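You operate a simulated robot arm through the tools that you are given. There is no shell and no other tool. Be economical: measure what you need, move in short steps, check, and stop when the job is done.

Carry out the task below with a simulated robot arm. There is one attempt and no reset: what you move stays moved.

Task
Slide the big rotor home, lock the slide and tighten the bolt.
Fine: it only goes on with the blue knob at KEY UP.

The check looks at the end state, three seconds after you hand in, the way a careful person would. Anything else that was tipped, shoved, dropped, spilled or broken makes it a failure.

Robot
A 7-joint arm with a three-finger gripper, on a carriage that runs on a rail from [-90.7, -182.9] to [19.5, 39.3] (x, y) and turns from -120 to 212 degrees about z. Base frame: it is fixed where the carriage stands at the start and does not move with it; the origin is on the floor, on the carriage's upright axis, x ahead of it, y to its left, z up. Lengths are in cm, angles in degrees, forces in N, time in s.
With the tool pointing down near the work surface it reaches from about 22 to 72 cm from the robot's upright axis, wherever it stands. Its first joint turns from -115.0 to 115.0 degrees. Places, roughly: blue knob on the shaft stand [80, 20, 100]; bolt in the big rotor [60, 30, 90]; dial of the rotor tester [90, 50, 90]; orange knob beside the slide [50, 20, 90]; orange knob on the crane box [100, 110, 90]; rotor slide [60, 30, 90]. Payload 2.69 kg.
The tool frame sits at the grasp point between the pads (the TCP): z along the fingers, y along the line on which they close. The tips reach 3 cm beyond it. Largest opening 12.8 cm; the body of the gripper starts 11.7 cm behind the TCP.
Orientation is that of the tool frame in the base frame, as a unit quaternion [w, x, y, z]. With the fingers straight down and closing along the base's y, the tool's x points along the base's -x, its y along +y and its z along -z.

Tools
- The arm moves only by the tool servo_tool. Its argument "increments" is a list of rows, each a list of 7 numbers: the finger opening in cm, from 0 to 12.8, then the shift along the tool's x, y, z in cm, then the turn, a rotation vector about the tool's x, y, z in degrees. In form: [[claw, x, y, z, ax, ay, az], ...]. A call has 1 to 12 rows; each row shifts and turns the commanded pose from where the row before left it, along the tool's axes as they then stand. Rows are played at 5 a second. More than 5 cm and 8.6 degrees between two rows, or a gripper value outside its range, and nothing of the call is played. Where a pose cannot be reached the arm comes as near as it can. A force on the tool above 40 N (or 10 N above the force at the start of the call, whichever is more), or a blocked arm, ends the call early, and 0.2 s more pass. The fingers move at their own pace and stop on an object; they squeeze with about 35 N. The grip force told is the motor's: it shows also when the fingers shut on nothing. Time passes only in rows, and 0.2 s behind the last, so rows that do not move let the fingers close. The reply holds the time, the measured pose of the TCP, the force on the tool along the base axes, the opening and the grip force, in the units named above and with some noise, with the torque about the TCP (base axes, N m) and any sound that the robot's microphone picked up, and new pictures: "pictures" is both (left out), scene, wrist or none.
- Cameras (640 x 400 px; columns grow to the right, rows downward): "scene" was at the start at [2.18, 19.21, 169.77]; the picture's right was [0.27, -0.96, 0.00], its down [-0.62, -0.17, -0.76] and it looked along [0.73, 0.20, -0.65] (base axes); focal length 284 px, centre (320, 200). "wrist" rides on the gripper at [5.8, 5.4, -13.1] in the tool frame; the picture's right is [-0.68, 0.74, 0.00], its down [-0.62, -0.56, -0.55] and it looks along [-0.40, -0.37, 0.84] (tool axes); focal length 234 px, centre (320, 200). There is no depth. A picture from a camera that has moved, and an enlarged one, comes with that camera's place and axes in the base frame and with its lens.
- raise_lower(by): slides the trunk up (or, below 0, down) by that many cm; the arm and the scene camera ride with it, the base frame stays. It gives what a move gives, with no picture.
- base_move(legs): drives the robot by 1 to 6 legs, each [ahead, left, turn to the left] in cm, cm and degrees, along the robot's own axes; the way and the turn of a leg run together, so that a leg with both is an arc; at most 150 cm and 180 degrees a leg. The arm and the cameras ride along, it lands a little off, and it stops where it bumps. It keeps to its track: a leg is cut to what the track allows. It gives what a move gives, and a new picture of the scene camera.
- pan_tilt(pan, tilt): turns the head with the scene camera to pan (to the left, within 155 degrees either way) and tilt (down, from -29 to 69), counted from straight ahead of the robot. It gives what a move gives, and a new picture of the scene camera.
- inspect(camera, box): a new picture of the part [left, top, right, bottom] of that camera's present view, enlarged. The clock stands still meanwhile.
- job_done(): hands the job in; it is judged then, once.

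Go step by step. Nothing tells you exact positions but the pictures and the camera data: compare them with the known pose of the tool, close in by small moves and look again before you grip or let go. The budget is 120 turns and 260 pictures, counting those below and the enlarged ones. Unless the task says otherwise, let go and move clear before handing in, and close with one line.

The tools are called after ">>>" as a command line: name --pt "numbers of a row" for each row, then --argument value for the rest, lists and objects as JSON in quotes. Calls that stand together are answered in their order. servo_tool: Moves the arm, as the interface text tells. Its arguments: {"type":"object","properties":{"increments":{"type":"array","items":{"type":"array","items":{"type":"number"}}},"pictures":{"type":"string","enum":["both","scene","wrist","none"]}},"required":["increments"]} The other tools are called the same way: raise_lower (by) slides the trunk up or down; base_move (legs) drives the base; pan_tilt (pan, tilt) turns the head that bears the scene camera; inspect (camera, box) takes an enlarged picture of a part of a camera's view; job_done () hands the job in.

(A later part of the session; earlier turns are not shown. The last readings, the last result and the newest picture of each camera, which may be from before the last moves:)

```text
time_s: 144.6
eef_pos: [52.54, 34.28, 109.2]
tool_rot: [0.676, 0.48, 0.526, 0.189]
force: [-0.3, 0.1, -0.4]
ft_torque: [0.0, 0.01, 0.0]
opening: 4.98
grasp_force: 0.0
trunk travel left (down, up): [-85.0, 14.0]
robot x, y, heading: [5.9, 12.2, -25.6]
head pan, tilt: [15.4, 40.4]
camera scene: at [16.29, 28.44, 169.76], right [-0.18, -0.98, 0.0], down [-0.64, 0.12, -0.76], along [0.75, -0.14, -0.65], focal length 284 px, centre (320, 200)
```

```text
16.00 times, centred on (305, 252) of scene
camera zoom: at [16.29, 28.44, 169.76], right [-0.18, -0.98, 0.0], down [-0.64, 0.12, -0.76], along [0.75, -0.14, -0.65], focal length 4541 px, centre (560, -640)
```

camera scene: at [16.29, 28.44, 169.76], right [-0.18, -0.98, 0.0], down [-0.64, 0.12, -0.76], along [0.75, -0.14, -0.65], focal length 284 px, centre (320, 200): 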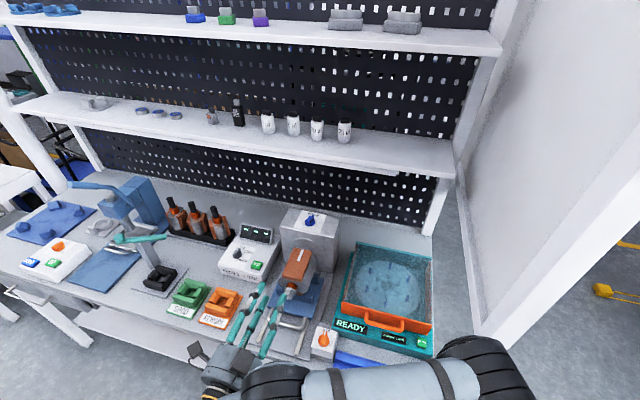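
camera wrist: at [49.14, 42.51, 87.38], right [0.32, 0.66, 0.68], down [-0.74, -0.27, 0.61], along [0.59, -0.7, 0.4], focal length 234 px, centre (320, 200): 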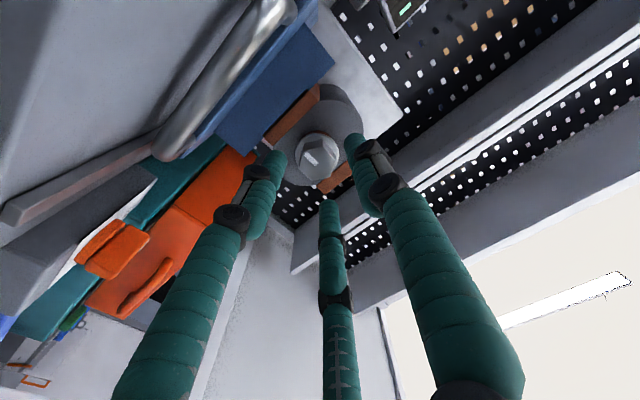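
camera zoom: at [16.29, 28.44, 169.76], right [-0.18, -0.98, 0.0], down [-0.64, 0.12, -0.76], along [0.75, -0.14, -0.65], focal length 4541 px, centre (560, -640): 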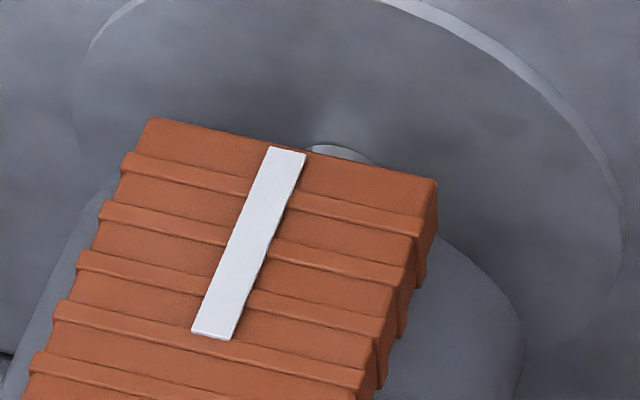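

There may still be a gap behind the rotor (a bit of shaft is visible). I'll bring the tool upright to look at that gap side-on with the wrist camera.

>>> servo_tool --pt "5 0 0 0 0 0 -8" --pt "5 0 0 0 0 0 -8" --pt "5 0 0 0 0 0 -8" --pt "5 0 0 0 0 0 -8" --pt "5 0 0 0 0 0 -8" --pt "5 0 0 0 0 0 -8" --pt "5 0 0 0 0 0 -8" --pt "5 -4.5 0 0 0 0 0" --pt "5 -4.5 0 0 0 0 0" --pt "5 0 0 0 0 0 0" --pictures "none"

>>> servo_tool --pt "5 0 0 0 0 8 0" --pt "5 0 0 0 0 8 0" --pt "5 0 0 0 0 8 0" --pt "5 0 0 0 0 8 0" --pt "5 0 0 0 0 8 0" --pt "5 0 0 0 0 8 0" --pt "5 0 0 0 0 8 0" --pt "5 0 0 0 0 8 0" --pt "5 0 0 0 0 8 0" --pt "5 0 0 0 0 8 0" --pt "5 0 0 0 0 8 0" --pt "5 0 0 0 0 2 0" --pictures "none"

>>> base_move --legs '[[0, 16, 0]]'

```text
time_s: 146.8
eef_pos: [52.45, 33.86, 118.25]
tool_rot: [0.686, 0.177, 0.689, -0.152]
force: [0.6, 0.1, 0.3]
ft_torque: [-0.02, -0.02, -0.03]
opening: 5.01
grasp_force: 0.0
trunk travel left (down, up): [-85.0, 14.0]
robot x, y, heading: [5.97, 11.96, -25.6]
head pan, tilt: [15.4, 40.4]
```

```text
time_s: 149.4
eef_pos: [52.4, 34.0, 118.14]
tool_rot: [-0.004, 0.232, 0.973, 0.019]
force: [0.0, -0.1, 0.3]
ft_torque: [0.0, -0.01, 0.0]
opening: 5.02
grasp_force: 0.0
trunk travel left (down, up): [-85.0, 14.0]
robot x, y, heading: [5.59, 11.91, -25.8]
head pan, tilt: [15.4, 40.4]
```

```text
time_s: 150.8
eef_pos: [59.48, 48.04, 118.15]
tool_rot: [-0.003, 0.232, 0.973, 0.019]
force: [0.7, 0.7, 0.3]
ft_torque: [-0.01, 0.02, -0.01]
opening: 5.04
grasp_force: 0.1
trunk travel left (down, up): [-85.0, 14.0]
robot x, y, heading: [13.1, 26.36, -25.8]
head pan, tilt: [15.4, 40.4]
camera scene: at [23.33, 42.59, 169.76], right [-0.18, -0.98, 0.0], down [-0.64, 0.12, -0.76], along [0.75, -0.14, -0.65], focal length 284 px, centre (320, 200)
```

scene: 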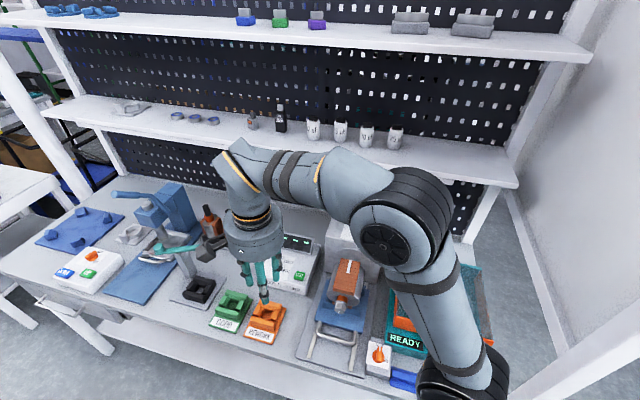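

>>> servo_tool --pt "5 -4.4 0 0 0 0 0" --pt "5 -4.4 0 0 0 0 0" --pt "5 -4.4 0 0 0 0 0" --pt "5 -4.4 0 0 0 0 0" --pt "5 -4 0 0 0 0 0" --pt "5 0 0 0 0 0 7.8" --pt "5 0 0 0 0 0 7.8" --pt "5 0 0 0 0 0 7.8" --pt "5 0 0 0 0 0 7.8" --pt "5 0 0 0 0 0 7.8" --pt "5 0 0 0 0 0 7.8" --pt "5 0 0 0 0 0 0" --pictures "wrist"

```text
time_s: 153.4
eef_pos: [78.78, 38.13, 117.93]
tool_rot: [-0.011, 0.6, 0.8, 0.017]
force: [-0.5, 0.6, -0.2]
ft_torque: [0.03, -0.01, -0.03]
opening: 5.0
grasp_force: 0.0
trunk travel left (down, up): [-85.0, 14.0]
robot x, y, heading: [13.23, 26.12, -25.9]
head pan, tilt: [15.4, 40.4]
camera wrist: at [82.26, 44.79, 131.3], right [0.9, -0.44, -0.01], down [-0.37, -0.77, 0.52], along [-0.24, -0.46, -0.85], focal length 234 px, centre (320, 200)
```

wrist: 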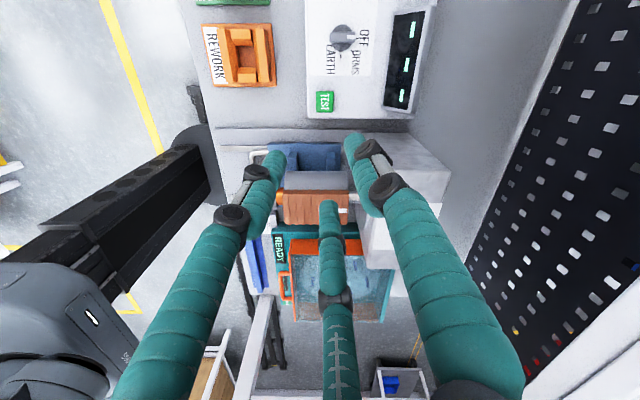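

>>> servo_tool --pt "10 0 0 0 0 0 0" --pt "10 0 0 0 0 0 0" --pt "10 0 0 0 0 0 0" --pictures "none"

>>> inspect --camera "wrist" --box '[240, 130, 460, 260]'

```text
time_s: 154.2
eef_pos: [78.76, 38.24, 117.96]
tool_rot: [-0.011, 0.6, 0.8, 0.015]
force: [-0.1, 0.6, 0.6]
ft_torque: [-0.02, 0.02, 0.05]
opening: 10.02
grasp_force: 0.0
trunk travel left (down, up): [-85.0, 14.0]
robot x, y, heading: [13.07, 26.19, -26.1]
head pan, tilt: [15.4, 40.4]
```

```text
2.91 times, centred on (350, 195) of wrist
camera zoom: at [82.24, 44.82, 131.3], right [0.9, -0.44, -0.01], down [-0.37, -0.77, 0.52], along [-0.24, -0.46, -0.85], focal length 681 px, centre (233, 214)
```

zoom: 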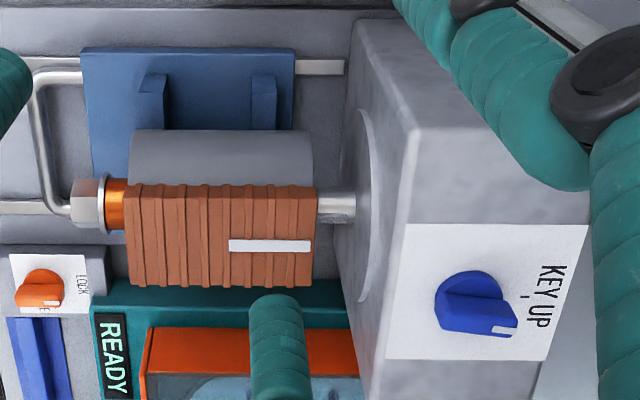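

The side view is revealing: the rotor still has ~2 cm to go (so the stop was the key), and the blue knob looks slightly off. Zoom in.

>>> inspect --camera "wrist" --box '[370, 200, 450, 260]'

>>> inspect --camera "wrist" --box '[320, 175, 380, 225]'

>>> inspect --camera "wrist" --box '[240, 205, 290, 245]'

```text
6.67 times, centred on (410, 230) of wrist
camera zoom: at [82.24, 44.82, 131.3], right [0.9, -0.44, -0.01], down [-0.37, -0.77, 0.52], along [-0.24, -0.46, -0.85], focal length 1561 px, centre (-280, 0)
```

zoom: 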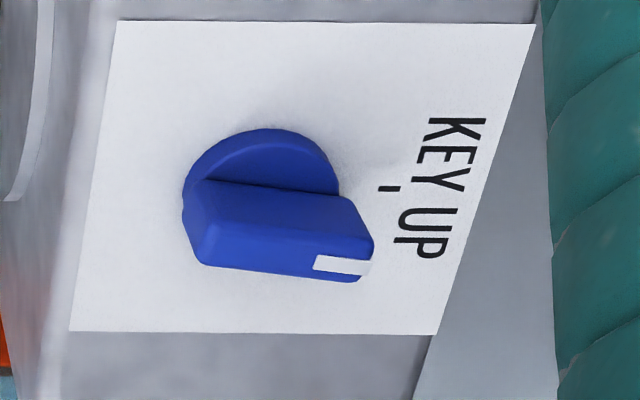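

```text
8.00 times, centred on (350, 200) of wrist
camera zoom: at [82.24, 44.82, 131.3], right [0.9, -0.44, -0.01], down [-0.37, -0.77, 0.52], along [-0.24, -0.46, -0.85], focal length 1873 px, centre (80, 200)
```

zoom: 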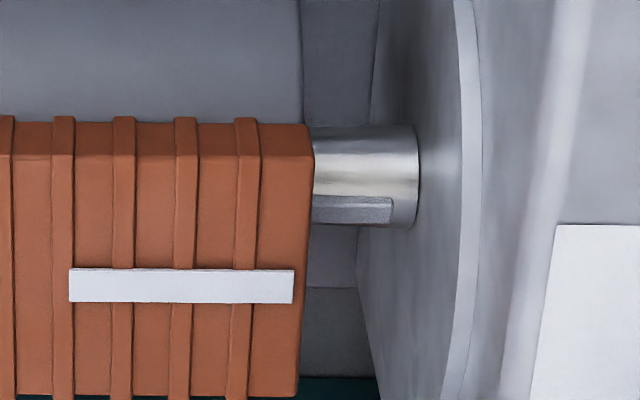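

```text
10.00 times, centred on (265, 225) of wrist
camera zoom: at [82.24, 44.82, 131.3], right [0.9, -0.44, -0.01], down [-0.37, -0.77, 0.52], along [-0.24, -0.46, -0.85], focal length 2342 px, centre (870, -50)
```

zoom: 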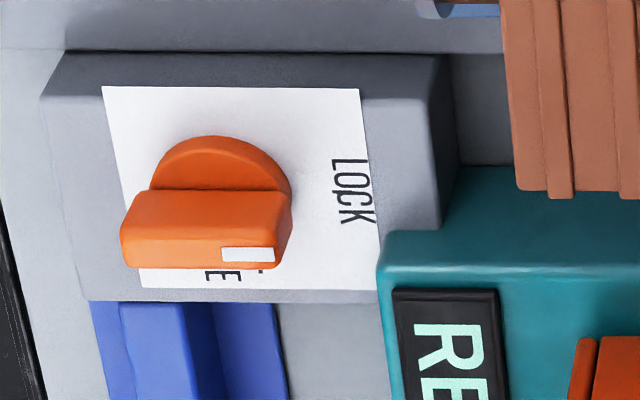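

So the slide must be freed, the knob squared (~5.5° CCW more), and the rotor pushed fully home, which also explains the bolt's early stop. First back to the blue knob.

>>> servo_tool --pt "5 0 0 0 0 0 -7.8" --pt "5 0 0 0 0 0 -7.8" --pt "5 0 0 0 0 0 -7.8" --pt "5 0 0 0 0 0 -7.8" --pt "5 0 0 0 0 0 -7.8" --pt "5 0 0 0 0 0 -7.8" --pt "5 0 0 0 2 -0.8 -0.7" --pt "5 0 0 0 0 -8 0" --pt "5 0 0 0 0 -8 0" --pt "5 0 0 0 0 -8 0" --pt "5 0 0 0 0 -8 0" --pt "5 0 0 0 0 0 0" --pictures "none"

>>> servo_tool --pt "5 -0.4 -4 0 0 0 0" --pt "5 -0.4 -4 1 0 0 0" --pt "5 -0.4 -4 2 0 0 0" --pt "5 -0.4 -3 3 0 0 0" --pt "5 0 0 0.9 0 0 0" --pt "5 0 0 0 -3.2 0 -5.1" --pt "5 0 0 0 0 0 0" --pictures "none"

>>> inspect --camera "wrist" --box '[220, 60, 420, 220]'

```text
time_s: 156.8
eef_pos: [78.84, 38.12, 117.79]
tool_rot: [0.269, 0.217, 0.936, -0.062]
force: [0.3, -1.5, -0.6]
ft_torque: [0.04, 0.0, -0.01]
opening: 4.99
grasp_force: 0.1
trunk travel left (down, up): [-85.0, 14.0]
robot x, y, heading: [12.89, 26.44, -25.8]
head pan, tilt: [15.4, 40.4]
```

```text
time_s: 158.4
eef_pos: [76.69, 22.6, 112.87]
tool_rot: [0.272, 0.168, 0.946, -0.049]
force: [0.1, 0.3, -0.4]
ft_torque: [-0.01, 0.0, -0.01]
opening: 5.03
grasp_force: 0.0
trunk travel left (down, up): [-85.0, 14.0]
robot x, y, heading: [12.98, 26.19, -26.0]
head pan, tilt: [15.4, 40.4]
```

```text
2.50 times, centred on (320, 140) of wrist
camera zoom: at [67.4, 31.77, 120.87], right [0.79, 0.49, 0.36], down [0.02, -0.61, 0.79], along [0.61, -0.62, -0.49], focal length 585 px, centre (320, 350)
```

zoom: 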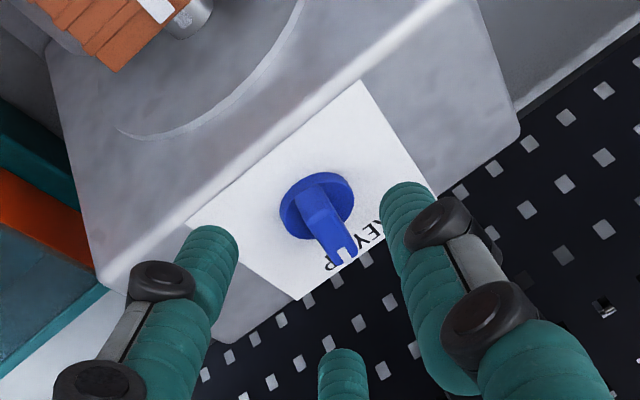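

>>> servo_tool --pt "5 0 -0.25 3 0 0 0" --pt "5 0 0 3 0 0 0" --pt "5 0 0 1 0 0 0" --pt "5 0 0 0 0 0 0" --pt "2 0 0 0 0 0 0" --pt "0 0 0 0 0 0 0" --pt "0 0 0 0 0 0 0" --pt "0 0 0 0 0 0 0" --pictures "none"

>>> servo_tool --pt "5 0 0 0 0 0 0" --pt "5 0 0 0 0 0 0" --pt "5 0 0 -3 0 0 0" --pt "5 0 0 -4 0 0 0" --pt "5 0 0 0 3.2 0 5.1" --pt "5 0 4 -3 0 0 0" --pt "5 0 4 -2 0 0 0" --pt "5 0 4 0 0 0 0" --pt "5 0 4 0 0 0 0" --pt "5 0 0 0 0 0 0" --pictures "none"

>>> inspect --camera "wrist" --box '[160, 20, 360, 200]'

```text
time_s: 160.2
eef_pos: [80.09, 21.04, 107.23]
tool_rot: [0.274, 0.168, 0.946, -0.047]
force: [1.5, -0.4, 15.5]
ft_torque: [-0.14, -0.21, 0.06]
opening: 0.25
grasp_force: 18.6
trunk travel left (down, up): [-85.0, 14.0]
robot x, y, heading: [13.25, 26.42, -25.7]
head pan, tilt: [15.4, 40.4]
```

```text
time_s: 162.4
eef_pos: [81.24, 37.63, 117.05]
tool_rot: [0.269, 0.219, 0.936, -0.062]
force: [-1.1, -0.3, -0.8]
ft_torque: [0.02, 0.04, 0.01]
opening: 5.0
grasp_force: 0.1
trunk travel left (down, up): [-85.0, 14.0]
robot x, y, heading: [13.22, 25.99, -25.8]
head pan, tilt: [15.4, 40.4]
```

```text
2.22 times, centred on (260, 110) of wrist
camera zoom: at [72.97, 47.75, 125.15], right [0.84, 0.41, 0.36], down [-0.04, -0.61, 0.79], along [0.54, -0.68, -0.5], focal length 520 px, centre (453, 400)
```

zoom: 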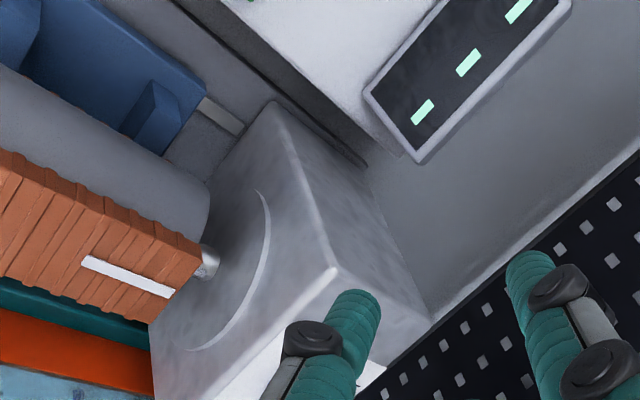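

The fingers slid over the bar top; repeat slightly deeper.

>>> servo_tool --pt "5 0 -4 0 0 0 0" --pt "5 0 -4 0 0 0 0" --pt "5 0 -4 2 0 0 0" --pt "5 0 -4 3 0 0 0" --pt "5 0 0 0 -3.2 0 -5.1" --pt "5 -0.4 0 3 0 0 0" --pt "5 0 0 3 0 0 0" --pt "5 0 0 1.2 0 0 0" --pt "5 0 0 0 0 0 0" --pictures "none"

>>> inspect --camera "wrist" --box '[220, 60, 420, 220]'

```text
time_s: 164.4
eef_pos: [80.52, 20.9, 106.94]
tool_rot: [0.272, 0.169, 0.946, -0.049]
force: [-2.6, 2.0, 1.7]
ft_torque: [0.01, 0.11, -0.03]
opening: 5.05
grasp_force: 0.4
trunk travel left (down, up): [-85.0, 14.0]
robot x, y, heading: [12.7, 26.16, -25.9]
head pan, tilt: [15.4, 40.4]
```

```text
2.50 times, centred on (320, 140) of wrist
camera zoom: at [71.12, 30.03, 115.02], right [0.79, 0.49, 0.36], down [0.02, -0.61, 0.79], along [0.61, -0.62, -0.49], focal length 585 px, centre (320, 350)
```

zoom: 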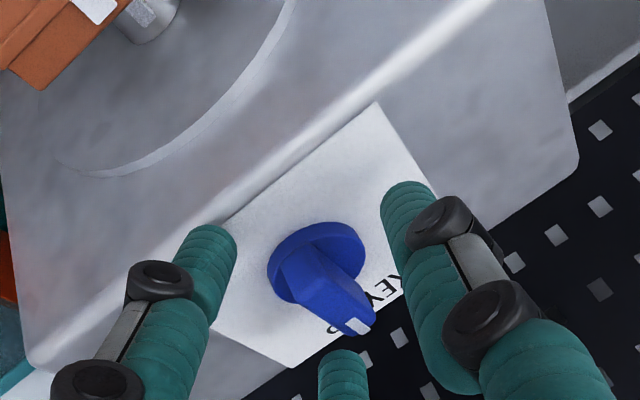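

>>> servo_tool --pt "5 0 0.15 0.2 0 0 0" --pt "2 0 0 0 0 0 0" --pt "0 0 0 0 0 0 0" --pt "0 0 0 0 0 0 0" --pt "0 0 0 0 0 0 0" --pictures "none"

>>> inspect --camera "wrist" --box '[220, 60, 420, 220]'

```text
time_s: 165.6
eef_pos: [80.34, 21.03, 107.19]
tool_rot: [0.274, 0.169, 0.945, -0.048]
force: [-7.4, -1.6, 18.6]
ft_torque: [-0.27, -0.1, -0.1]
opening: 0.91
grasp_force: 20.7
trunk travel left (down, up): [-85.0, 14.0]
robot x, y, heading: [12.9, 26.29, -26.0]
head pan, tilt: [15.4, 40.4]
```

```text
2.50 times, centred on (320, 140) of wrist
camera zoom: at [70.92, 30.12, 115.16], right [0.79, 0.49, 0.36], down [0.02, -0.61, 0.79], along [0.61, -0.62, -0.49], focal length 585 px, centre (320, 350)
```

zoom: 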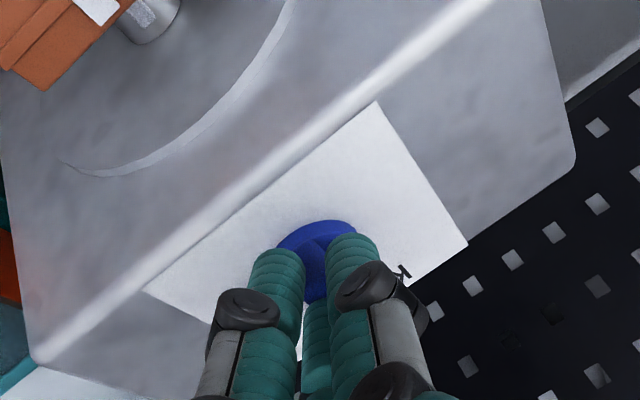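

>>> servo_tool --pt "5 0 0 0 0 0 0" --pt "5 0 0 0 0 0 0" --pt "5 0 0 -3 0 0 0" --pt "5 0 0 -4 0 0 0" --pt "10 0 0 -4 3.2 0 5.1" --pt "10 0 4 0 0 0 0" --pt "10 0 4 0 0 0 0" --pt "10 0 0 0 0 0 0" --pictures "wrist"

>>> inspect --camera "wrist" --box '[230, 40, 370, 160]'

```text
time_s: 167.4
eef_pos: [78.62, 30.04, 116.11]
tool_rot: [0.268, 0.218, 0.936, -0.061]
force: [0.0, -0.9, 1.0]
ft_torque: [0.0, 0.0, 0.01]
opening: 10.0
grasp_force: 0.0
trunk travel left (down, up): [-85.0, 14.0]
robot x, y, heading: [12.97, 26.14, -26.1]
head pan, tilt: [15.4, 40.4]
camera wrist: at [70.34, 40.13, 124.22], right [0.84, 0.41, 0.36], down [-0.04, -0.61, 0.79], along [0.54, -0.68, -0.5], focal length 234 px, centre (320, 200)
```

wrist: 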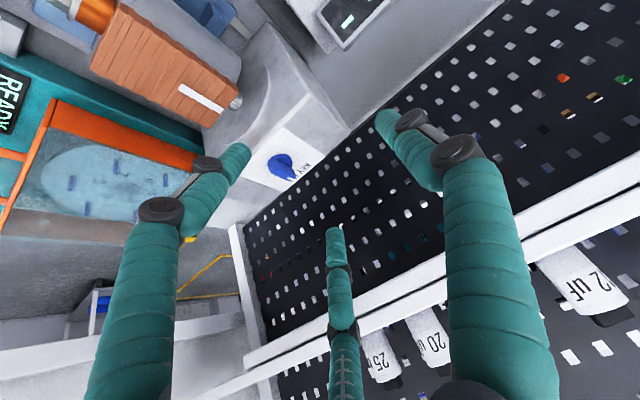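

```text
3.33 times, centred on (300, 100) of wrist
camera zoom: at [70.34, 40.13, 124.22], right [0.84, 0.41, 0.36], down [-0.04, -0.61, 0.79], along [0.54, -0.68, -0.5], focal length 781 px, centre (387, 533)
```

zoom: 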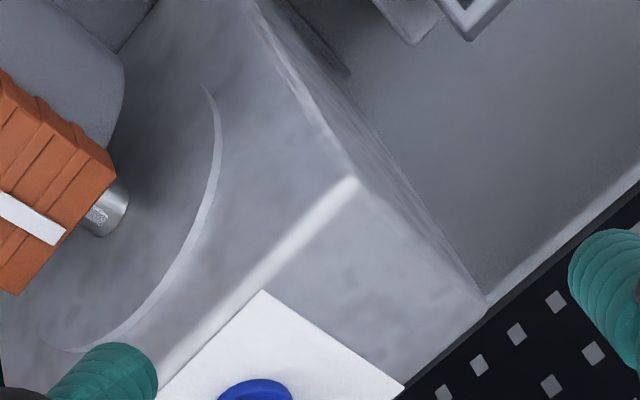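

>>> inspect --camera "wrist" --box '[250, 125, 330, 195]'

```text
5.71 times, centred on (290, 160) of wrist
camera zoom: at [70.34, 40.13, 124.22], right [0.84, 0.41, 0.36], down [-0.04, -0.61, 0.79], along [0.54, -0.68, -0.5], focal length 1338 px, centre (491, 429)
```

zoom: 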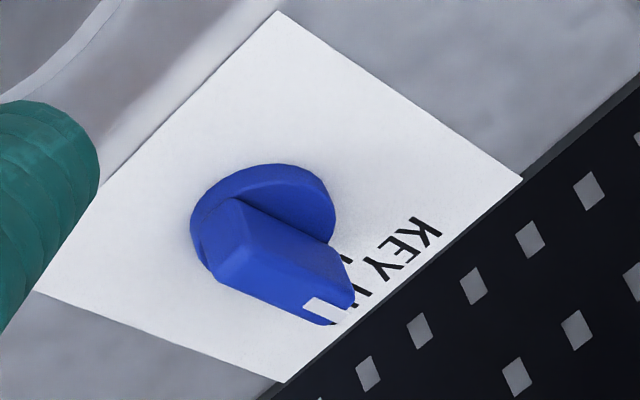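

>>> inspect --camera "wrist" --box '[270, 145, 305, 187]'

```text
9.52 times, centred on (288, 166) of wrist
camera zoom: at [70.34, 40.13, 124.22], right [0.84, 0.41, 0.36], down [-0.04, -0.61, 0.79], along [0.54, -0.68, -0.5], focal length 2230 px, centre (630, 524)
```

zoom: 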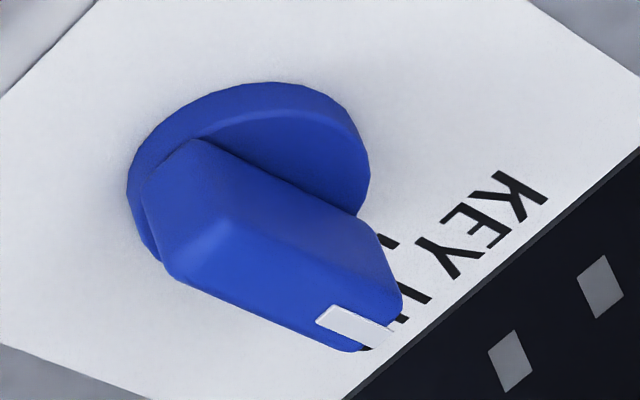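

The knob is now within ~1° of KEY UP. Next, set the orange knob to FREE again: straighten the tool, close, and go to its near-right side.

>>> servo_tool --pt "5 0 0 0 0 8 0" --pt "0 0 0 0 0 8 0" --pt "0 0 0 0 0 8 0" --pt "0 0 0 0 0 8 0" --pt "0 3.6 -3.3 0 0 0 0" --pt "0 3.6 -3.3 0 0 0 0" --pt "0 3.6 -3.3 0 0 0 0" --pt "0 3.6 -3.3 0 0 0 0" --pt "0 3.6 -3.3 0 0 0 0" --pt "0 3.6 -3.3 0 0 0 0" --pt "0 0 -3 0 0 0 0" --pt "0 0 0 0 0 0 0" --pictures "none"

```text
time_s: 170.0
eef_pos: [49.27, 19.48, 116.18]
tool_rot: [0.0, 0.227, 0.974, -0.001]
force: [0.1, 0.6, 1.4]
ft_torque: [-0.08, 0.0, -0.02]
opening: 0.23
grasp_force: 31.6
trunk travel left (down, up): [-85.0, 14.0]
robot x, y, heading: [13.67, 26.33, -25.9]
head pan, tilt: [15.4, 40.4]
```

>>> servo_tool --pt "0 0.2 -0.2 5 0 0 0" --pt "0 0 0 5 0 0 0" --pt "0 0 0 5 0 0 0" --pt "0 0 0 5 0 0 0" --pt "0 0 0 4.5 0 0 0" --pt "0 0 0 2 0 0 0" --pt "0 0 0 0.8 0 0 0" --pt "0 0 0 0.4 0 0 0" --pt "0 0 0 0 0 0 0" --pictures "none"

>>> inspect --camera "wrist" --box '[220, 60, 420, 220]'

```text
time_s: 172.0
eef_pos: [48.98, 19.25, 88.39]
tool_rot: [0.0, 0.227, 0.974, 0.0]
force: [1.0, 0.1, 0.8]
ft_torque: [-0.02, -0.01, 0.03]
opening: 0.23
grasp_force: 31.7
trunk travel left (down, up): [-85.0, 14.0]
robot x, y, heading: [13.08, 25.96, -25.9]
head pan, tilt: [15.4, 40.4]
```

```text
2.50 times, centred on (320, 140) of wrist
camera zoom: at [46.1, 26.58, 101.53], right [0.93, 0.36, 0.0], down [0.3, -0.78, 0.55], along [0.2, -0.51, -0.84], focal length 585 px, centre (320, 350)
```

zoom: 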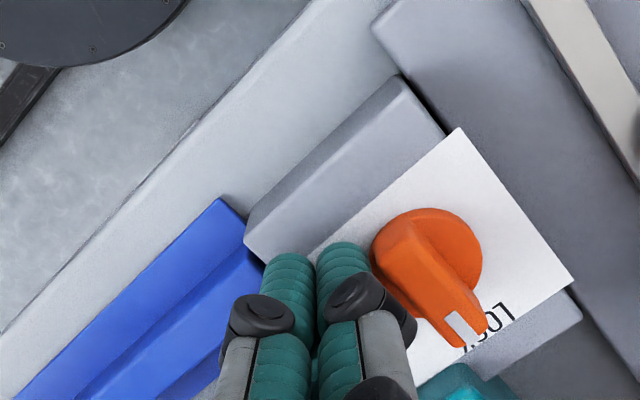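

Same start as before. Push the tail left, then nudge it forward to FREE, and retract to look.

>>> servo_tool --pt "0 0 0.6 0 0 0 0" --pt "0 0.1 0.6 0 0 0 0" --pt "0 0.2 0.6 0 0 0 0" --pt "0 0.2 0.6 0 0 0 0" --pt "0 0.1 0.6 0 0 0 0" --pt "0 0 0.4 0 0 0 0" --pt "0 0 0 0 0 0 0" --pt "0 0.8 0.3 0 0 0 0" --pt "0 0 0.3 0 0 0 0" --pt "0 -0.5 0 0 0 0 0" --pt "0 -0.5 0 0 0 0 0" --pt "0 -0.5 0 0 0 0 0" --pictures "none"

>>> servo_tool --pt "0 -0.2 0 0 0 0 0" --pt "0 0 0 0 0 0 0" --pt "0 1 0 0 0 0 0" --pt "0 0.5 0 -4 0 0 0" --pt "0 0 0 -4 0 0 0" --pt "0 0 -4 -2 0 0 0" --pt "0 -3 -4 0 0 0 0" --pt "0 -3 -4 0 0 0 0" --pt "0 0 0 0 0 0 0" --pictures "none"

>>> inspect --camera "scene" --box '[345, 330, 405, 380]'

```text
time_s: 174.6
eef_pos: [50.41, 22.98, 88.42]
tool_rot: [-0.001, 0.225, 0.974, -0.003]
force: [-22.1, 20.6, -8.6]
ft_torque: [0.21, 0.35, -0.01]
opening: 0.19
grasp_force: 31.3
trunk travel left (down, up): [-85.0, 14.0]
robot x, y, heading: [13.05, 26.12, -26.1]
head pan, tilt: [15.4, 40.4]
```

```text
time_s: 175.0
eef_pos: [50.41, 22.87, 88.4]
tool_rot: [-0.005, 0.221, 0.975, -0.005]
force: [-12.9, 14.6, 0.8]
ft_torque: [0.1, 0.19, 0.05]
opening: 0.2
grasp_force: 32.0
trunk travel left (down, up): [-85.0, 14.0]
robot x, y, heading: [13.02, 26.37, -25.5]
head pan, tilt: [15.4, 40.4]
stopped in row 1: the force on the tool passed its limit at 44 N (the readings are from after the stop); the commanded pose is now the measured one
```

```text
8.00 times, centred on (375, 355) of scene
camera zoom: at [23.1, 42.75, 169.79], right [-0.18, -0.98, 0.0], down [-0.64, 0.12, -0.76], along [0.75, -0.14, -0.65], focal length 2270 px, centre (-120, -1040)
```

zoom: 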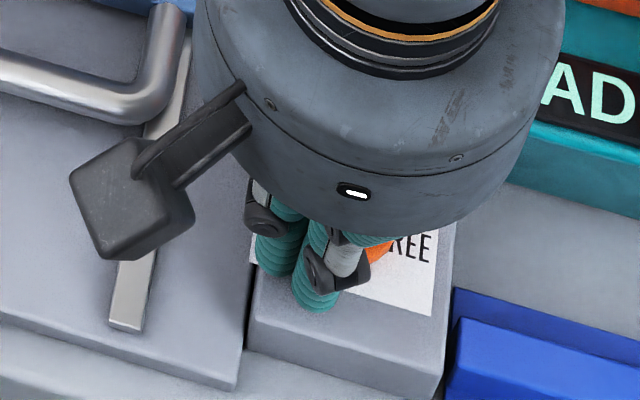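

Force is at the limit (knob at its end). Retract and look.

>>> servo_tool --pt "0 1 0 0 0 0 0" --pt "0 0.5 0 -4 0 0 0" --pt "0 0 0 -4 0 0 0" --pt "0 0 -4 -2 0 0 0" --pt "0 -3 -4 0 0 0 0" --pt "0 -3 -4 0 0 0 0" --pt "0 0 -4 0 0 0 0" --pt "0 0 0 0 0 0 0" --pictures "none"

>>> inspect --camera "scene" --box '[345, 330, 405, 380]'

>>> inspect --camera "scene" --box '[330, 210, 410, 280]'

```text
time_s: 176.8
eef_pos: [47.77, 6.42, 98.51]
tool_rot: [-0.003, 0.224, 0.975, -0.003]
force: [-0.4, -0.3, -0.1]
ft_torque: [0.0, -0.02, 0.04]
opening: 0.2
grasp_force: 31.4
trunk travel left (down, up): [-85.0, 14.0]
robot x, y, heading: [12.66, 26.01, -26.0]
head pan, tilt: [15.4, 40.4]
```

```text
8.00 times, centred on (375, 355) of scene
camera zoom: at [23.39, 42.66, 169.75], right [-0.18, -0.98, 0.0], down [-0.64, 0.12, -0.76], along [0.75, -0.14, -0.65], focal length 2270 px, centre (-120, -1040)
```

zoom: 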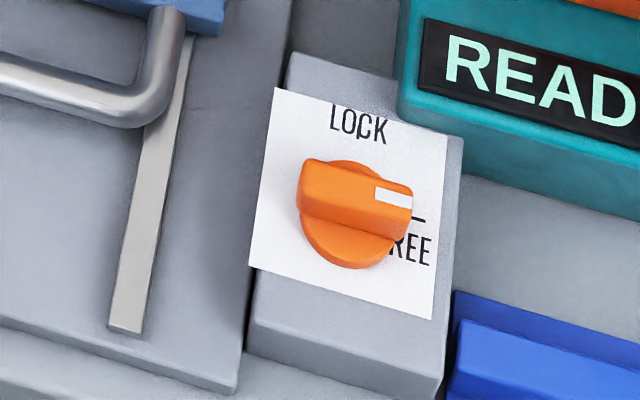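

```text
5.71 times, centred on (370, 245) of scene
camera zoom: at [23.39, 42.66, 169.75], right [-0.18, -0.98, 0.0], down [-0.64, 0.12, -0.76], along [0.75, -0.14, -0.65], focal length 1622 px, centre (34, -57)
```

zoom: 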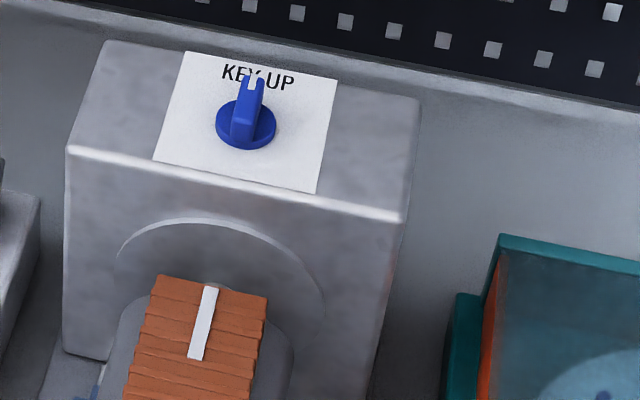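

FREE is set and KEY UP is square. Now over to the handle and push again.

>>> servo_tool --pt "0 2.5 3 -1 0 -8 0" --pt "0 2.5 3 0 0 -5 0" --pt "0 0 4.2 0 0 0 0" --pt "0 0 4.2 0 0 0 0" --pt "0 0 4.2 0 0 0 0" --pt "0 0 4.2 0 0 0 0" --pt "0 0 4.2 0 0 0 0" --pt "0 0 0 0 0 0 0" --pictures "none"

```text
time_s: 178.6
eef_pos: [55.26, 32.68, 99.02]
tool_rot: [0.108, 0.224, 0.968, -0.027]
force: [-0.5, -0.5, 0.1]
ft_torque: [0.04, 0.01, 0.0]
opening: 0.21
grasp_force: 31.4
trunk travel left (down, up): [-85.0, 14.0]
robot x, y, heading: [13.24, 26.24, -25.7]
head pan, tilt: [15.4, 40.4]
```

>>> servo_tool --pt "0 1.1 0 4 0 0 0" --pt "0 1.0 0 4 0 0 0" --pt "0 0.6 0 2.4 0 0 0" --pt "0 0.3 0 1.2 0 0 0" --pt "0 0.2 0 0.8 0 0 0" --pt "0 0 0 0 0 0 0" --pictures "none"

>>> inspect --camera "wrist" --box '[220, 60, 420, 220]'

```text
time_s: 180.0
eef_pos: [54.77, 32.9, 86.11]
tool_rot: [0.107, 0.222, 0.969, -0.027]
force: [0.3, 0.7, 0.0]
ft_torque: [-0.01, 0.02, 0.02]
opening: 0.21
grasp_force: 31.7
trunk travel left (down, up): [-85.0, 14.0]
robot x, y, heading: [13.18, 26.65, -25.6]
head pan, tilt: [15.4, 40.4]
```

```text
2.50 times, centred on (320, 140) of wrist
camera zoom: at [49.42, 41.54, 97.69], right [0.92, 0.37, 0.14], down [0.19, -0.71, 0.67], along [0.36, -0.59, -0.72], focal length 585 px, centre (320, 350)
```

zoom: 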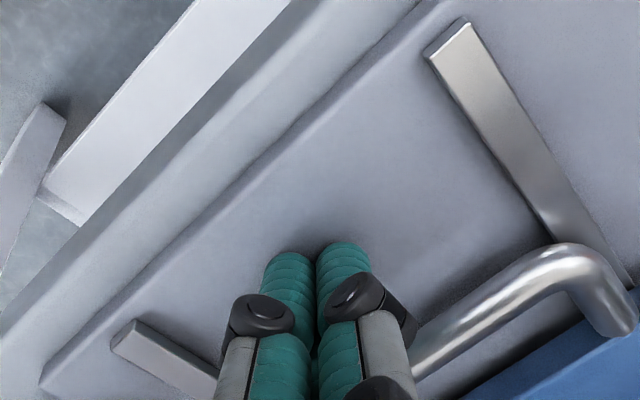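

Push.

>>> servo_tool --pt "0 -0.97 0 0.22 0 0 0" --pt "0 -0.97 0 0.22 0 0 0" --pt "0 -0.5 0 0.11 0 0 0" --pt "0 -0.5 0 0.11 0 0 0" --pt "0 -0.5 0 0.11 0 0 0" --pt "0 -0.5 0 0.11 0 0 0" --pt "0 -0.5 0 0.11 0 0 0" --pictures "wrist"

```text
time_s: 181.6
eef_pos: [58.55, 31.09, 86.26]
tool_rot: [0.107, 0.223, 0.969, -0.028]
force: [-10.1, 3.2, -0.6]
ft_torque: [0.13, 0.15, -0.07]
opening: 0.23
grasp_force: 31.9
trunk travel left (down, up): [-85.0, 14.0]
robot x, y, heading: [13.32, 26.15, -25.6]
head pan, tilt: [15.4, 40.4]
camera wrist: at [53.26, 39.67, 97.67], right [0.92, 0.38, 0.14], down [0.19, -0.71, 0.67], along [0.36, -0.59, -0.72], focal length 234 px, centre (320, 200)
```

wrist: 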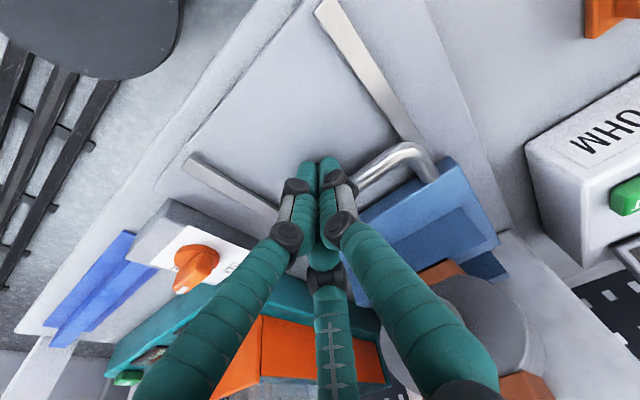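

It has moved 2 cm past the earlier stop. Keep pushing to the real end.

>>> servo_tool --pt "0 -0.5 0 0.11 0 0 0" --pt "0 -0.5 0 0.11 0 0 0" --pt "0 -0.5 0 0.11 0 0 0" --pt "0 -0.5 0 0.11 0 0 0" --pt "0 -0.5 0 0.11 0 0 0" --pt "0 -0.5 0 0.11 0 0 0" --pictures "none"

```text
time_s: 182.2
eef_pos: [58.59, 31.12, 86.15]
tool_rot: [0.104, 0.22, 0.97, -0.03]
force: [-16.0, 7.7, 11.2]
ft_torque: [0.0, 0.6, -0.33]
opening: 0.21
grasp_force: 31.6
trunk travel left (down, up): [-85.0, 14.0]
robot x, y, heading: [12.88, 25.96, -25.7]
head pan, tilt: [15.4, 40.4]
stopped in row 2: the force on the tool passed its limit at 44 N (the readings are from after the stop); the commanded pose is now the measured one
```

Hard stop again, 2.3 cm further. Retract and check.

>>> servo_tool --pt "0 1 0 -0.6 0 0 0" --pt "0 2 0 -2 0 0 0" --pt "0 1 0 -4 0 0 0" --pt "0 1 0 -4 0 0 0" --pt "0 0 -4.5 -1 0 0 0" --pt "0 0 -4.5 0 0 8 0" --pt "0 0 -4.5 0 0 5 0" --pt "0 0 -4.5 0 0 0 0" --pt "0 0 -4.5 0 0 0 0" --pt "0 0 0 0 0 0 0" --pictures "wrist"

>>> inspect --camera "scene" --box '[330, 230, 400, 290]'

```text
time_s: 184.3
eef_pos: [42.81, 13.99, 96.48]
tool_rot: [-0.007, 0.221, 0.975, -0.004]
force: [0.0, 0.3, 1.1]
ft_torque: [-0.03, 0.02, 0.03]
opening: 0.2
grasp_force: 31.8
trunk travel left (down, up): [-85.0, 14.0]
robot x, y, heading: [13.24, 26.08, -25.6]
head pan, tilt: [15.4, 40.4]
camera wrist: at [39.95, 21.42, 109.57], right [0.93, 0.37, -0.02], down [0.32, -0.77, 0.55], along [0.19, -0.52, -0.84], focal length 234 px, centre (320, 200)
```

wrist: 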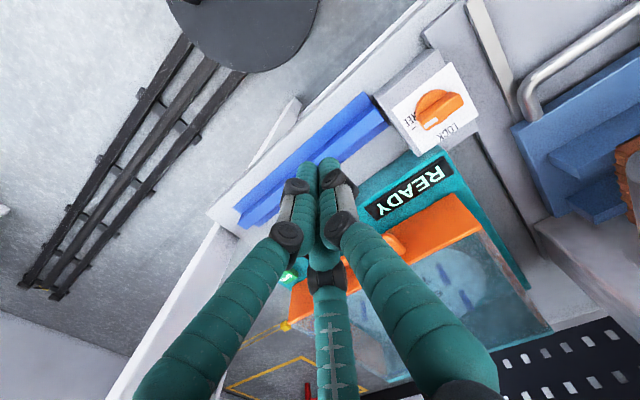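

```text
6.67 times, centred on (365, 260) of scene
camera zoom: at [23.35, 42.69, 169.75], right [-0.18, -0.98, 0.0], down [-0.64, 0.12, -0.76], along [0.75, -0.14, -0.65], focal length 1892 px, centre (20, -200)
```

zoom: 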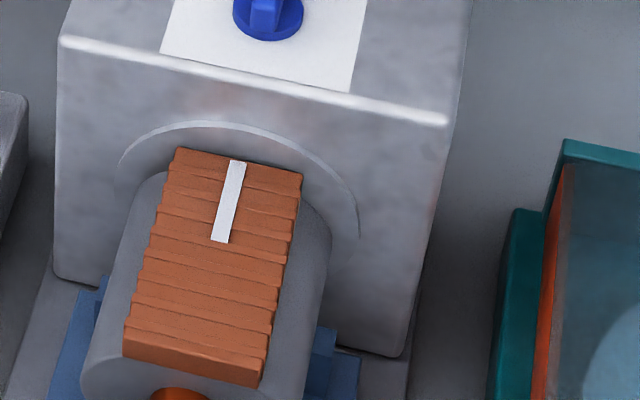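

Now the rotor is flush on the stand. Lock: same push as before.

>>> servo_tool --pt "0 -0.7 4 0 0 0 0" --pt "0 -0.7 4 0 0 0 0" --pt "0 0 0 3.6 0 0 0" --pt "0 0 0 0 0 0 0" --pictures "none"

```text
time_s: 185.3
eef_pos: [47.33, 20.6, 92.75]
tool_rot: [-0.006, 0.223, 0.975, -0.005]
force: [0.4, 0.5, 0.5]
ft_torque: [0.02, -0.03, 0.0]
opening: 0.21
grasp_force: 31.4
trunk travel left (down, up): [-85.0, 14.0]
robot x, y, heading: [13.22, 26.69, -25.9]
head pan, tilt: [15.4, 40.4]
```

>>> servo_tool --pt "0 0 0 2.5 0 0 0" --pt "0 0 0 1.2 0 0 0" --pt "0 0 0 0.55 0 0 0" --pt "0 -1 0 0 0 0 0" --pt "0 -0.8 0 0 0 0 0" --pt "0 -0.6 0 0 0 0 0" --pt "0 -0.5 0 0 0 0 0" --pt "0 -0.5 0 0 0 0 0" --pt "0 -0.4 0.1 0 0 0 0" --pt "0 -0.3 0.2 0 0 0 0" --pt "0 0 0.15 0 0 0 0" --pt "0 0 0 0 0 0 0" --pictures "none"

>>> inspect --camera "wrist" --box '[220, 60, 420, 220]'

```text
time_s: 187.9
eef_pos: [50.67, 18.54, 88.56]
tool_rot: [-0.009, 0.223, 0.975, -0.006]
force: [-15.3, -27.2, 2.4]
ft_torque: [-0.35, -0.09, 0.05]
opening: 0.21
grasp_force: 31.4
trunk travel left (down, up): [-85.0, 14.0]
robot x, y, heading: [13.01, 26.3, -25.7]
head pan, tilt: [15.4, 40.4]
```

```text
2.50 times, centred on (320, 140) of wrist
camera zoom: at [48.04, 26.07, 101.66], right [0.93, 0.37, -0.02], down [0.32, -0.77, 0.55], along [0.18, -0.52, -0.84], focal length 585 px, centre (320, 350)
```

zoom: 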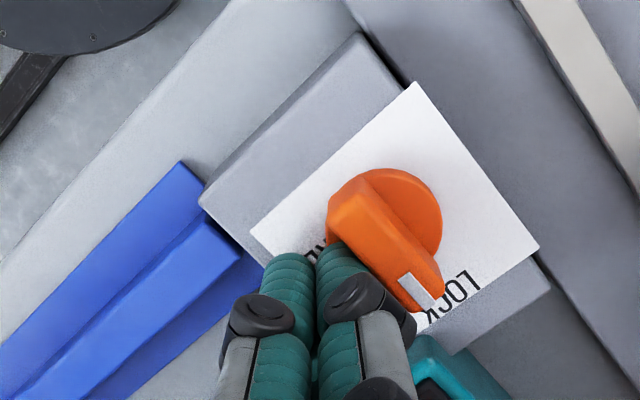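

LOCK reached. Retract, shift the base right for the bolt, and check.

>>> servo_tool --pt "0 0 -0.8 0 0 0 0" --pt "0 0 -0.5 -3 0 0 0" --pt "0 0 0 -4 0 0 0" --pt "0 0 0 -4 0 0 0" --pt "0 0 0 0 0 0 0" --pictures "none"

>>> base_move --legs '[[0, -16, 0]]'

>>> inspect --camera "scene" --box '[240, 210, 350, 360]'

>>> inspect --camera "scene" --box '[300, 315, 350, 355]'

```text
time_s: 189.2
eef_pos: [50.84, 17.93, 99.57]
tool_rot: [-0.007, 0.221, 0.975, -0.005]
force: [-1.1, -1.2, 0.1]
ft_torque: [0.0, 0.02, 0.04]
opening: 0.2
grasp_force: 31.7
trunk travel left (down, up): [-85.0, 14.0]
robot x, y, heading: [13.12, 25.99, -26.1]
head pan, tilt: [15.4, 40.4]
```

```text
time_s: 190.6
eef_pos: [43.57, 3.68, 99.52]
tool_rot: [-0.007, 0.222, 0.975, -0.004]
force: [-0.3, -0.7, -0.3]
ft_torque: [0.04, 0.0, 0.01]
opening: 0.22
grasp_force: 31.8
trunk travel left (down, up): [-85.0, 14.0]
robot x, y, heading: [5.98, 12.11, -25.8]
head pan, tilt: [15.4, 40.4]
camera scene: at [16.17, 28.22, 169.78], right [-0.18, -0.98, 0.0], down [-0.64, 0.12, -0.76], along [0.75, -0.14, -0.65], focal length 284 px, centre (320, 200)
```

scene: 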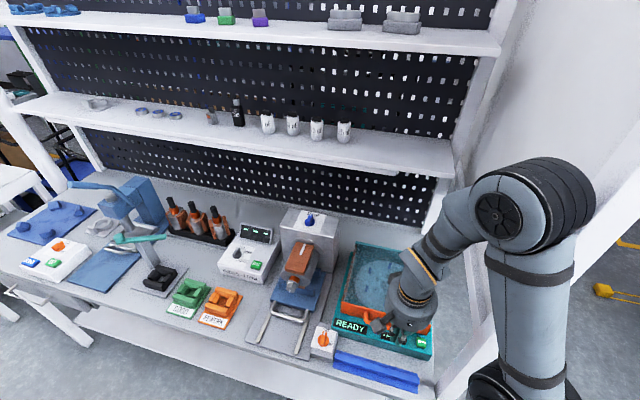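

```text
2.67 times, centred on (295, 285) of scene
camera zoom: at [16.17, 28.22, 169.78], right [-0.18, -0.98, 0.0], down [-0.64, 0.12, -0.76], along [0.75, -0.14, -0.65], focal length 757 px, centre (387, -27)
```

zoom: 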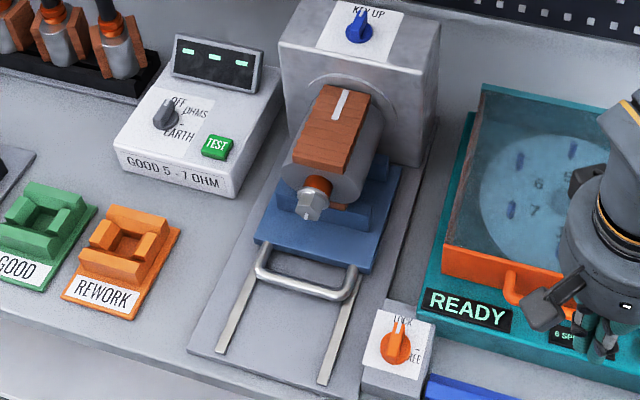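

```text
10.00 times, centred on (325, 335) of scene
camera zoom: at [16.17, 28.22, 169.78], right [-0.18, -0.98, 0.0], down [-0.64, 0.12, -0.76], along [0.75, -0.14, -0.65], focal length 2838 px, centre (270, -1150)
```

zoom: 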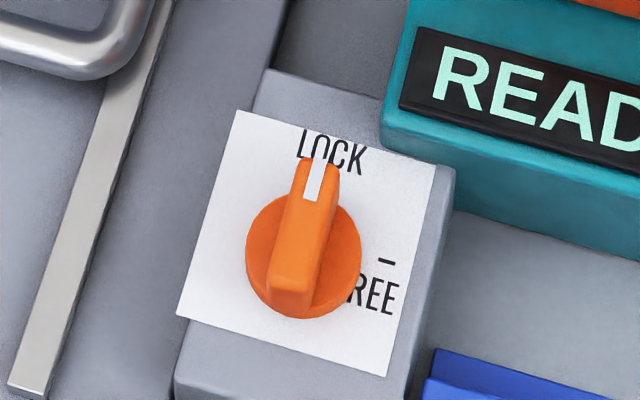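

Everything checks; only the bolt remains, and I must be brisk. Back to the bolt: hover, level, lower to its axis, roll to the seating angle.

>>> servo_tool --pt "0 0.4 1.5 -4 0 0 0" --pt "2 0.5 2 -4 0 0 0" --pt "5 0.5 2.5 -2.5 0 0 0" --pt "5 0 4.3 0 0 0 0" --pt "5 0 4.3 0 0 0 0" --pt "5 0 4.3 0 0 0 0" --pt "5 0 4.3 0 0 0 0" --pt "5 0 4.3 0 0 0 0" --pt "5 0 4.3 0 0 0 0" --pt "5 0 0 0 0 0 0" --pictures "none"

>>> servo_tool --pt "5 0 0 0 0 -8 0" --pt "5 0 0 0 0 -8 0" --pt "5 0 0 0 0 -8 0" --pt "5 0 0 0 0 -8 0" --pt "5 0 0 0 0 -8 0" --pt "5 0 0 0 0 -8 0" --pt "5 0 0 0 0 -8 0" --pt "5 0 0 0 0 -8 0" --pt "5 0 0 0 0 -8 0" --pt "5 0 0 0 0 -8 0" --pt "5 0 0 0 0 -8 0" --pt "5 0 0 0 0 -2 0" --pictures "none"

>>> servo_tool --pt "5 4.2 0 0 0 0 0" --pt "5 4.2 0 0 0 0 0" --pt "5 4.2 0 0 0 0 0" --pt "5 4.0 0 0 0 0 0" --pt "5 0 0 0 0 0 -7" --pt "5 0 0 0 0 0 -6" --pt "5 0 0 0 0 0 0" --pictures "none"

>>> inspect --camera "wrist" --box '[200, 60, 400, 220]'

```text
time_s: 192.8
eef_pos: [56.28, 32.81, 109.7]
tool_rot: [-0.007, 0.222, 0.975, -0.004]
force: [0.3, -0.4, 1.1]
ft_torque: [0.04, -0.03, 0.03]
opening: 5.03
grasp_force: 0.1
trunk travel left (down, up): [-85.0, 14.0]
robot x, y, heading: [6.25, 12.02, -25.7]
head pan, tilt: [15.4, 40.4]
```

```text
time_s: 195.4
eef_pos: [56.19, 33.09, 109.59]
tool_rot: [0.686, 0.155, 0.693, -0.16]
force: [-0.1, 0.2, 0.4]
ft_torque: [0.03, 0.01, 0.03]
opening: 5.0
grasp_force: 0.1
trunk travel left (down, up): [-85.0, 14.0]
robot x, y, heading: [5.94, 11.8, -26.0]
head pan, tilt: [15.4, 40.4]
```

```text
time_s: 197.0
eef_pos: [56.02, 32.79, 93.0]
tool_rot: [0.662, 0.073, 0.707, -0.238]
force: [0.2, -0.3, 0.0]
ft_torque: [0.01, -0.03, -0.02]
opening: 5.01
grasp_force: 0.1
trunk travel left (down, up): [-85.0, 14.0]
robot x, y, heading: [6.2, 12.08, -26.1]
head pan, tilt: [15.4, 40.4]
```

```text
2.50 times, centred on (300, 140) of wrist
camera zoom: at [45.78, 42.1, 86.29], right [0.38, 0.79, 0.48], down [-0.66, -0.13, 0.74], along [0.64, -0.6, 0.47], focal length 585 px, centre (370, 350)
```

zoom: 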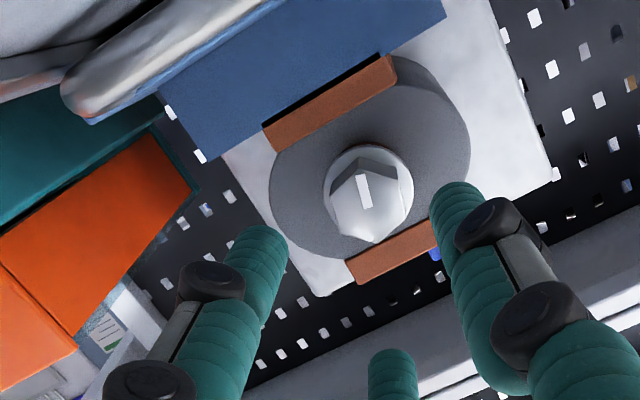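

Aligned with the bolt. Advance, grip and turn clockwise in a long slow stroke.

>>> servo_tool --pt "5 -0.2 0.1 3 0 0 0" --pt "5 0 0 3 0 0 0" --pt "5 0 0 1.5 0 0 0" --pt "5 0 0 0.75 0 0 0" --pt "5 0 0 0 0 0 0" --pt "3.5 0 0 0 0 0 0" --pt "0 0 0 0 0 0 0" --pt "0 0 0 0 0 0 0" --pt "0 0 0 0 0 0 0" --pictures "none"

>>> servo_tool --pt "0 0 0 0 0 0 2" --pt "0 0 0 0 0 0 2" --pt "0 0 0 0 0 0 2" --pt "0 0 0 0 0 0 2" --pt "0 0 0 0 0 0 2" --pt "0 0 0 0 0 0 2" --pictures "none"

>>> servo_tool --pt "0 0 0 0 0 0 2" --pt "0 0 0 0 0 0 2" --pt "0 0 0 0 0 0 2" --pt "0 0 0 0 0 0 2" --pt "0 0 0 0 0 0 2" --pt "0 0 0 0 0 0 2" --pictures "none"

>>> inspect --camera "wrist" --box '[230, 80, 410, 220]'

```text
time_s: 199.0
eef_pos: [63.39, 29.22, 93.19]
tool_rot: [0.662, 0.077, 0.706, -0.238]
force: [-4.8, -7.2, 1.3]
ft_torque: [-0.08, -0.14, -0.29]
opening: 2.81
grasp_force: 37.7
trunk travel left (down, up): [-85.0, 14.0]
robot x, y, heading: [5.79, 11.6, -25.6]
head pan, tilt: [15.4, 40.4]
```

```text
time_s: 200.4
eef_pos: [63.48, 29.17, 93.18]
tool_rot: [0.684, 0.149, 0.695, -0.166]
force: [-4.3, -15.4, 2.0]
ft_torque: [-0.07, -0.14, 0.09]
opening: 2.8
grasp_force: 44.9
trunk travel left (down, up): [-85.0, 14.0]
robot x, y, heading: [5.84, 12.06, -25.7]
head pan, tilt: [15.4, 40.4]
```

```text
time_s: 201.8
eef_pos: [63.42, 29.28, 93.31]
tool_rot: [0.697, 0.222, 0.675, -0.095]
force: [-5.9, -17.0, 3.2]
ft_torque: [-0.11, -0.16, -0.11]
opening: 2.76
grasp_force: 45.2
trunk travel left (down, up): [-85.0, 14.0]
robot x, y, heading: [6.03, 12.04, -26.0]
head pan, tilt: [15.4, 40.4]
```

```text
2.86 times, centred on (320, 150) of wrist
camera zoom: at [54.33, 40.66, 88.63], right [0.27, 0.54, 0.8], down [-0.78, -0.36, 0.51], along [0.56, -0.76, 0.32], focal length 669 px, centre (320, 343)
```

zoom: 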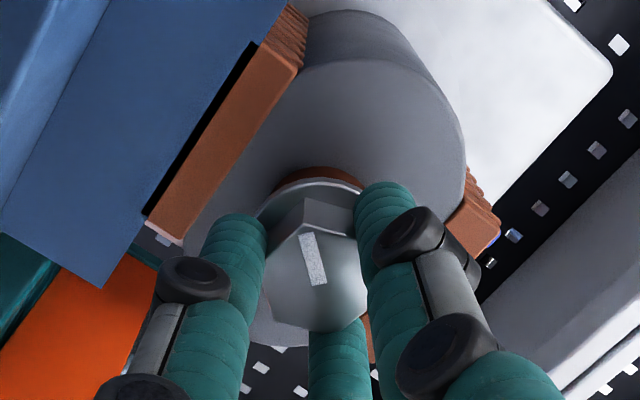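

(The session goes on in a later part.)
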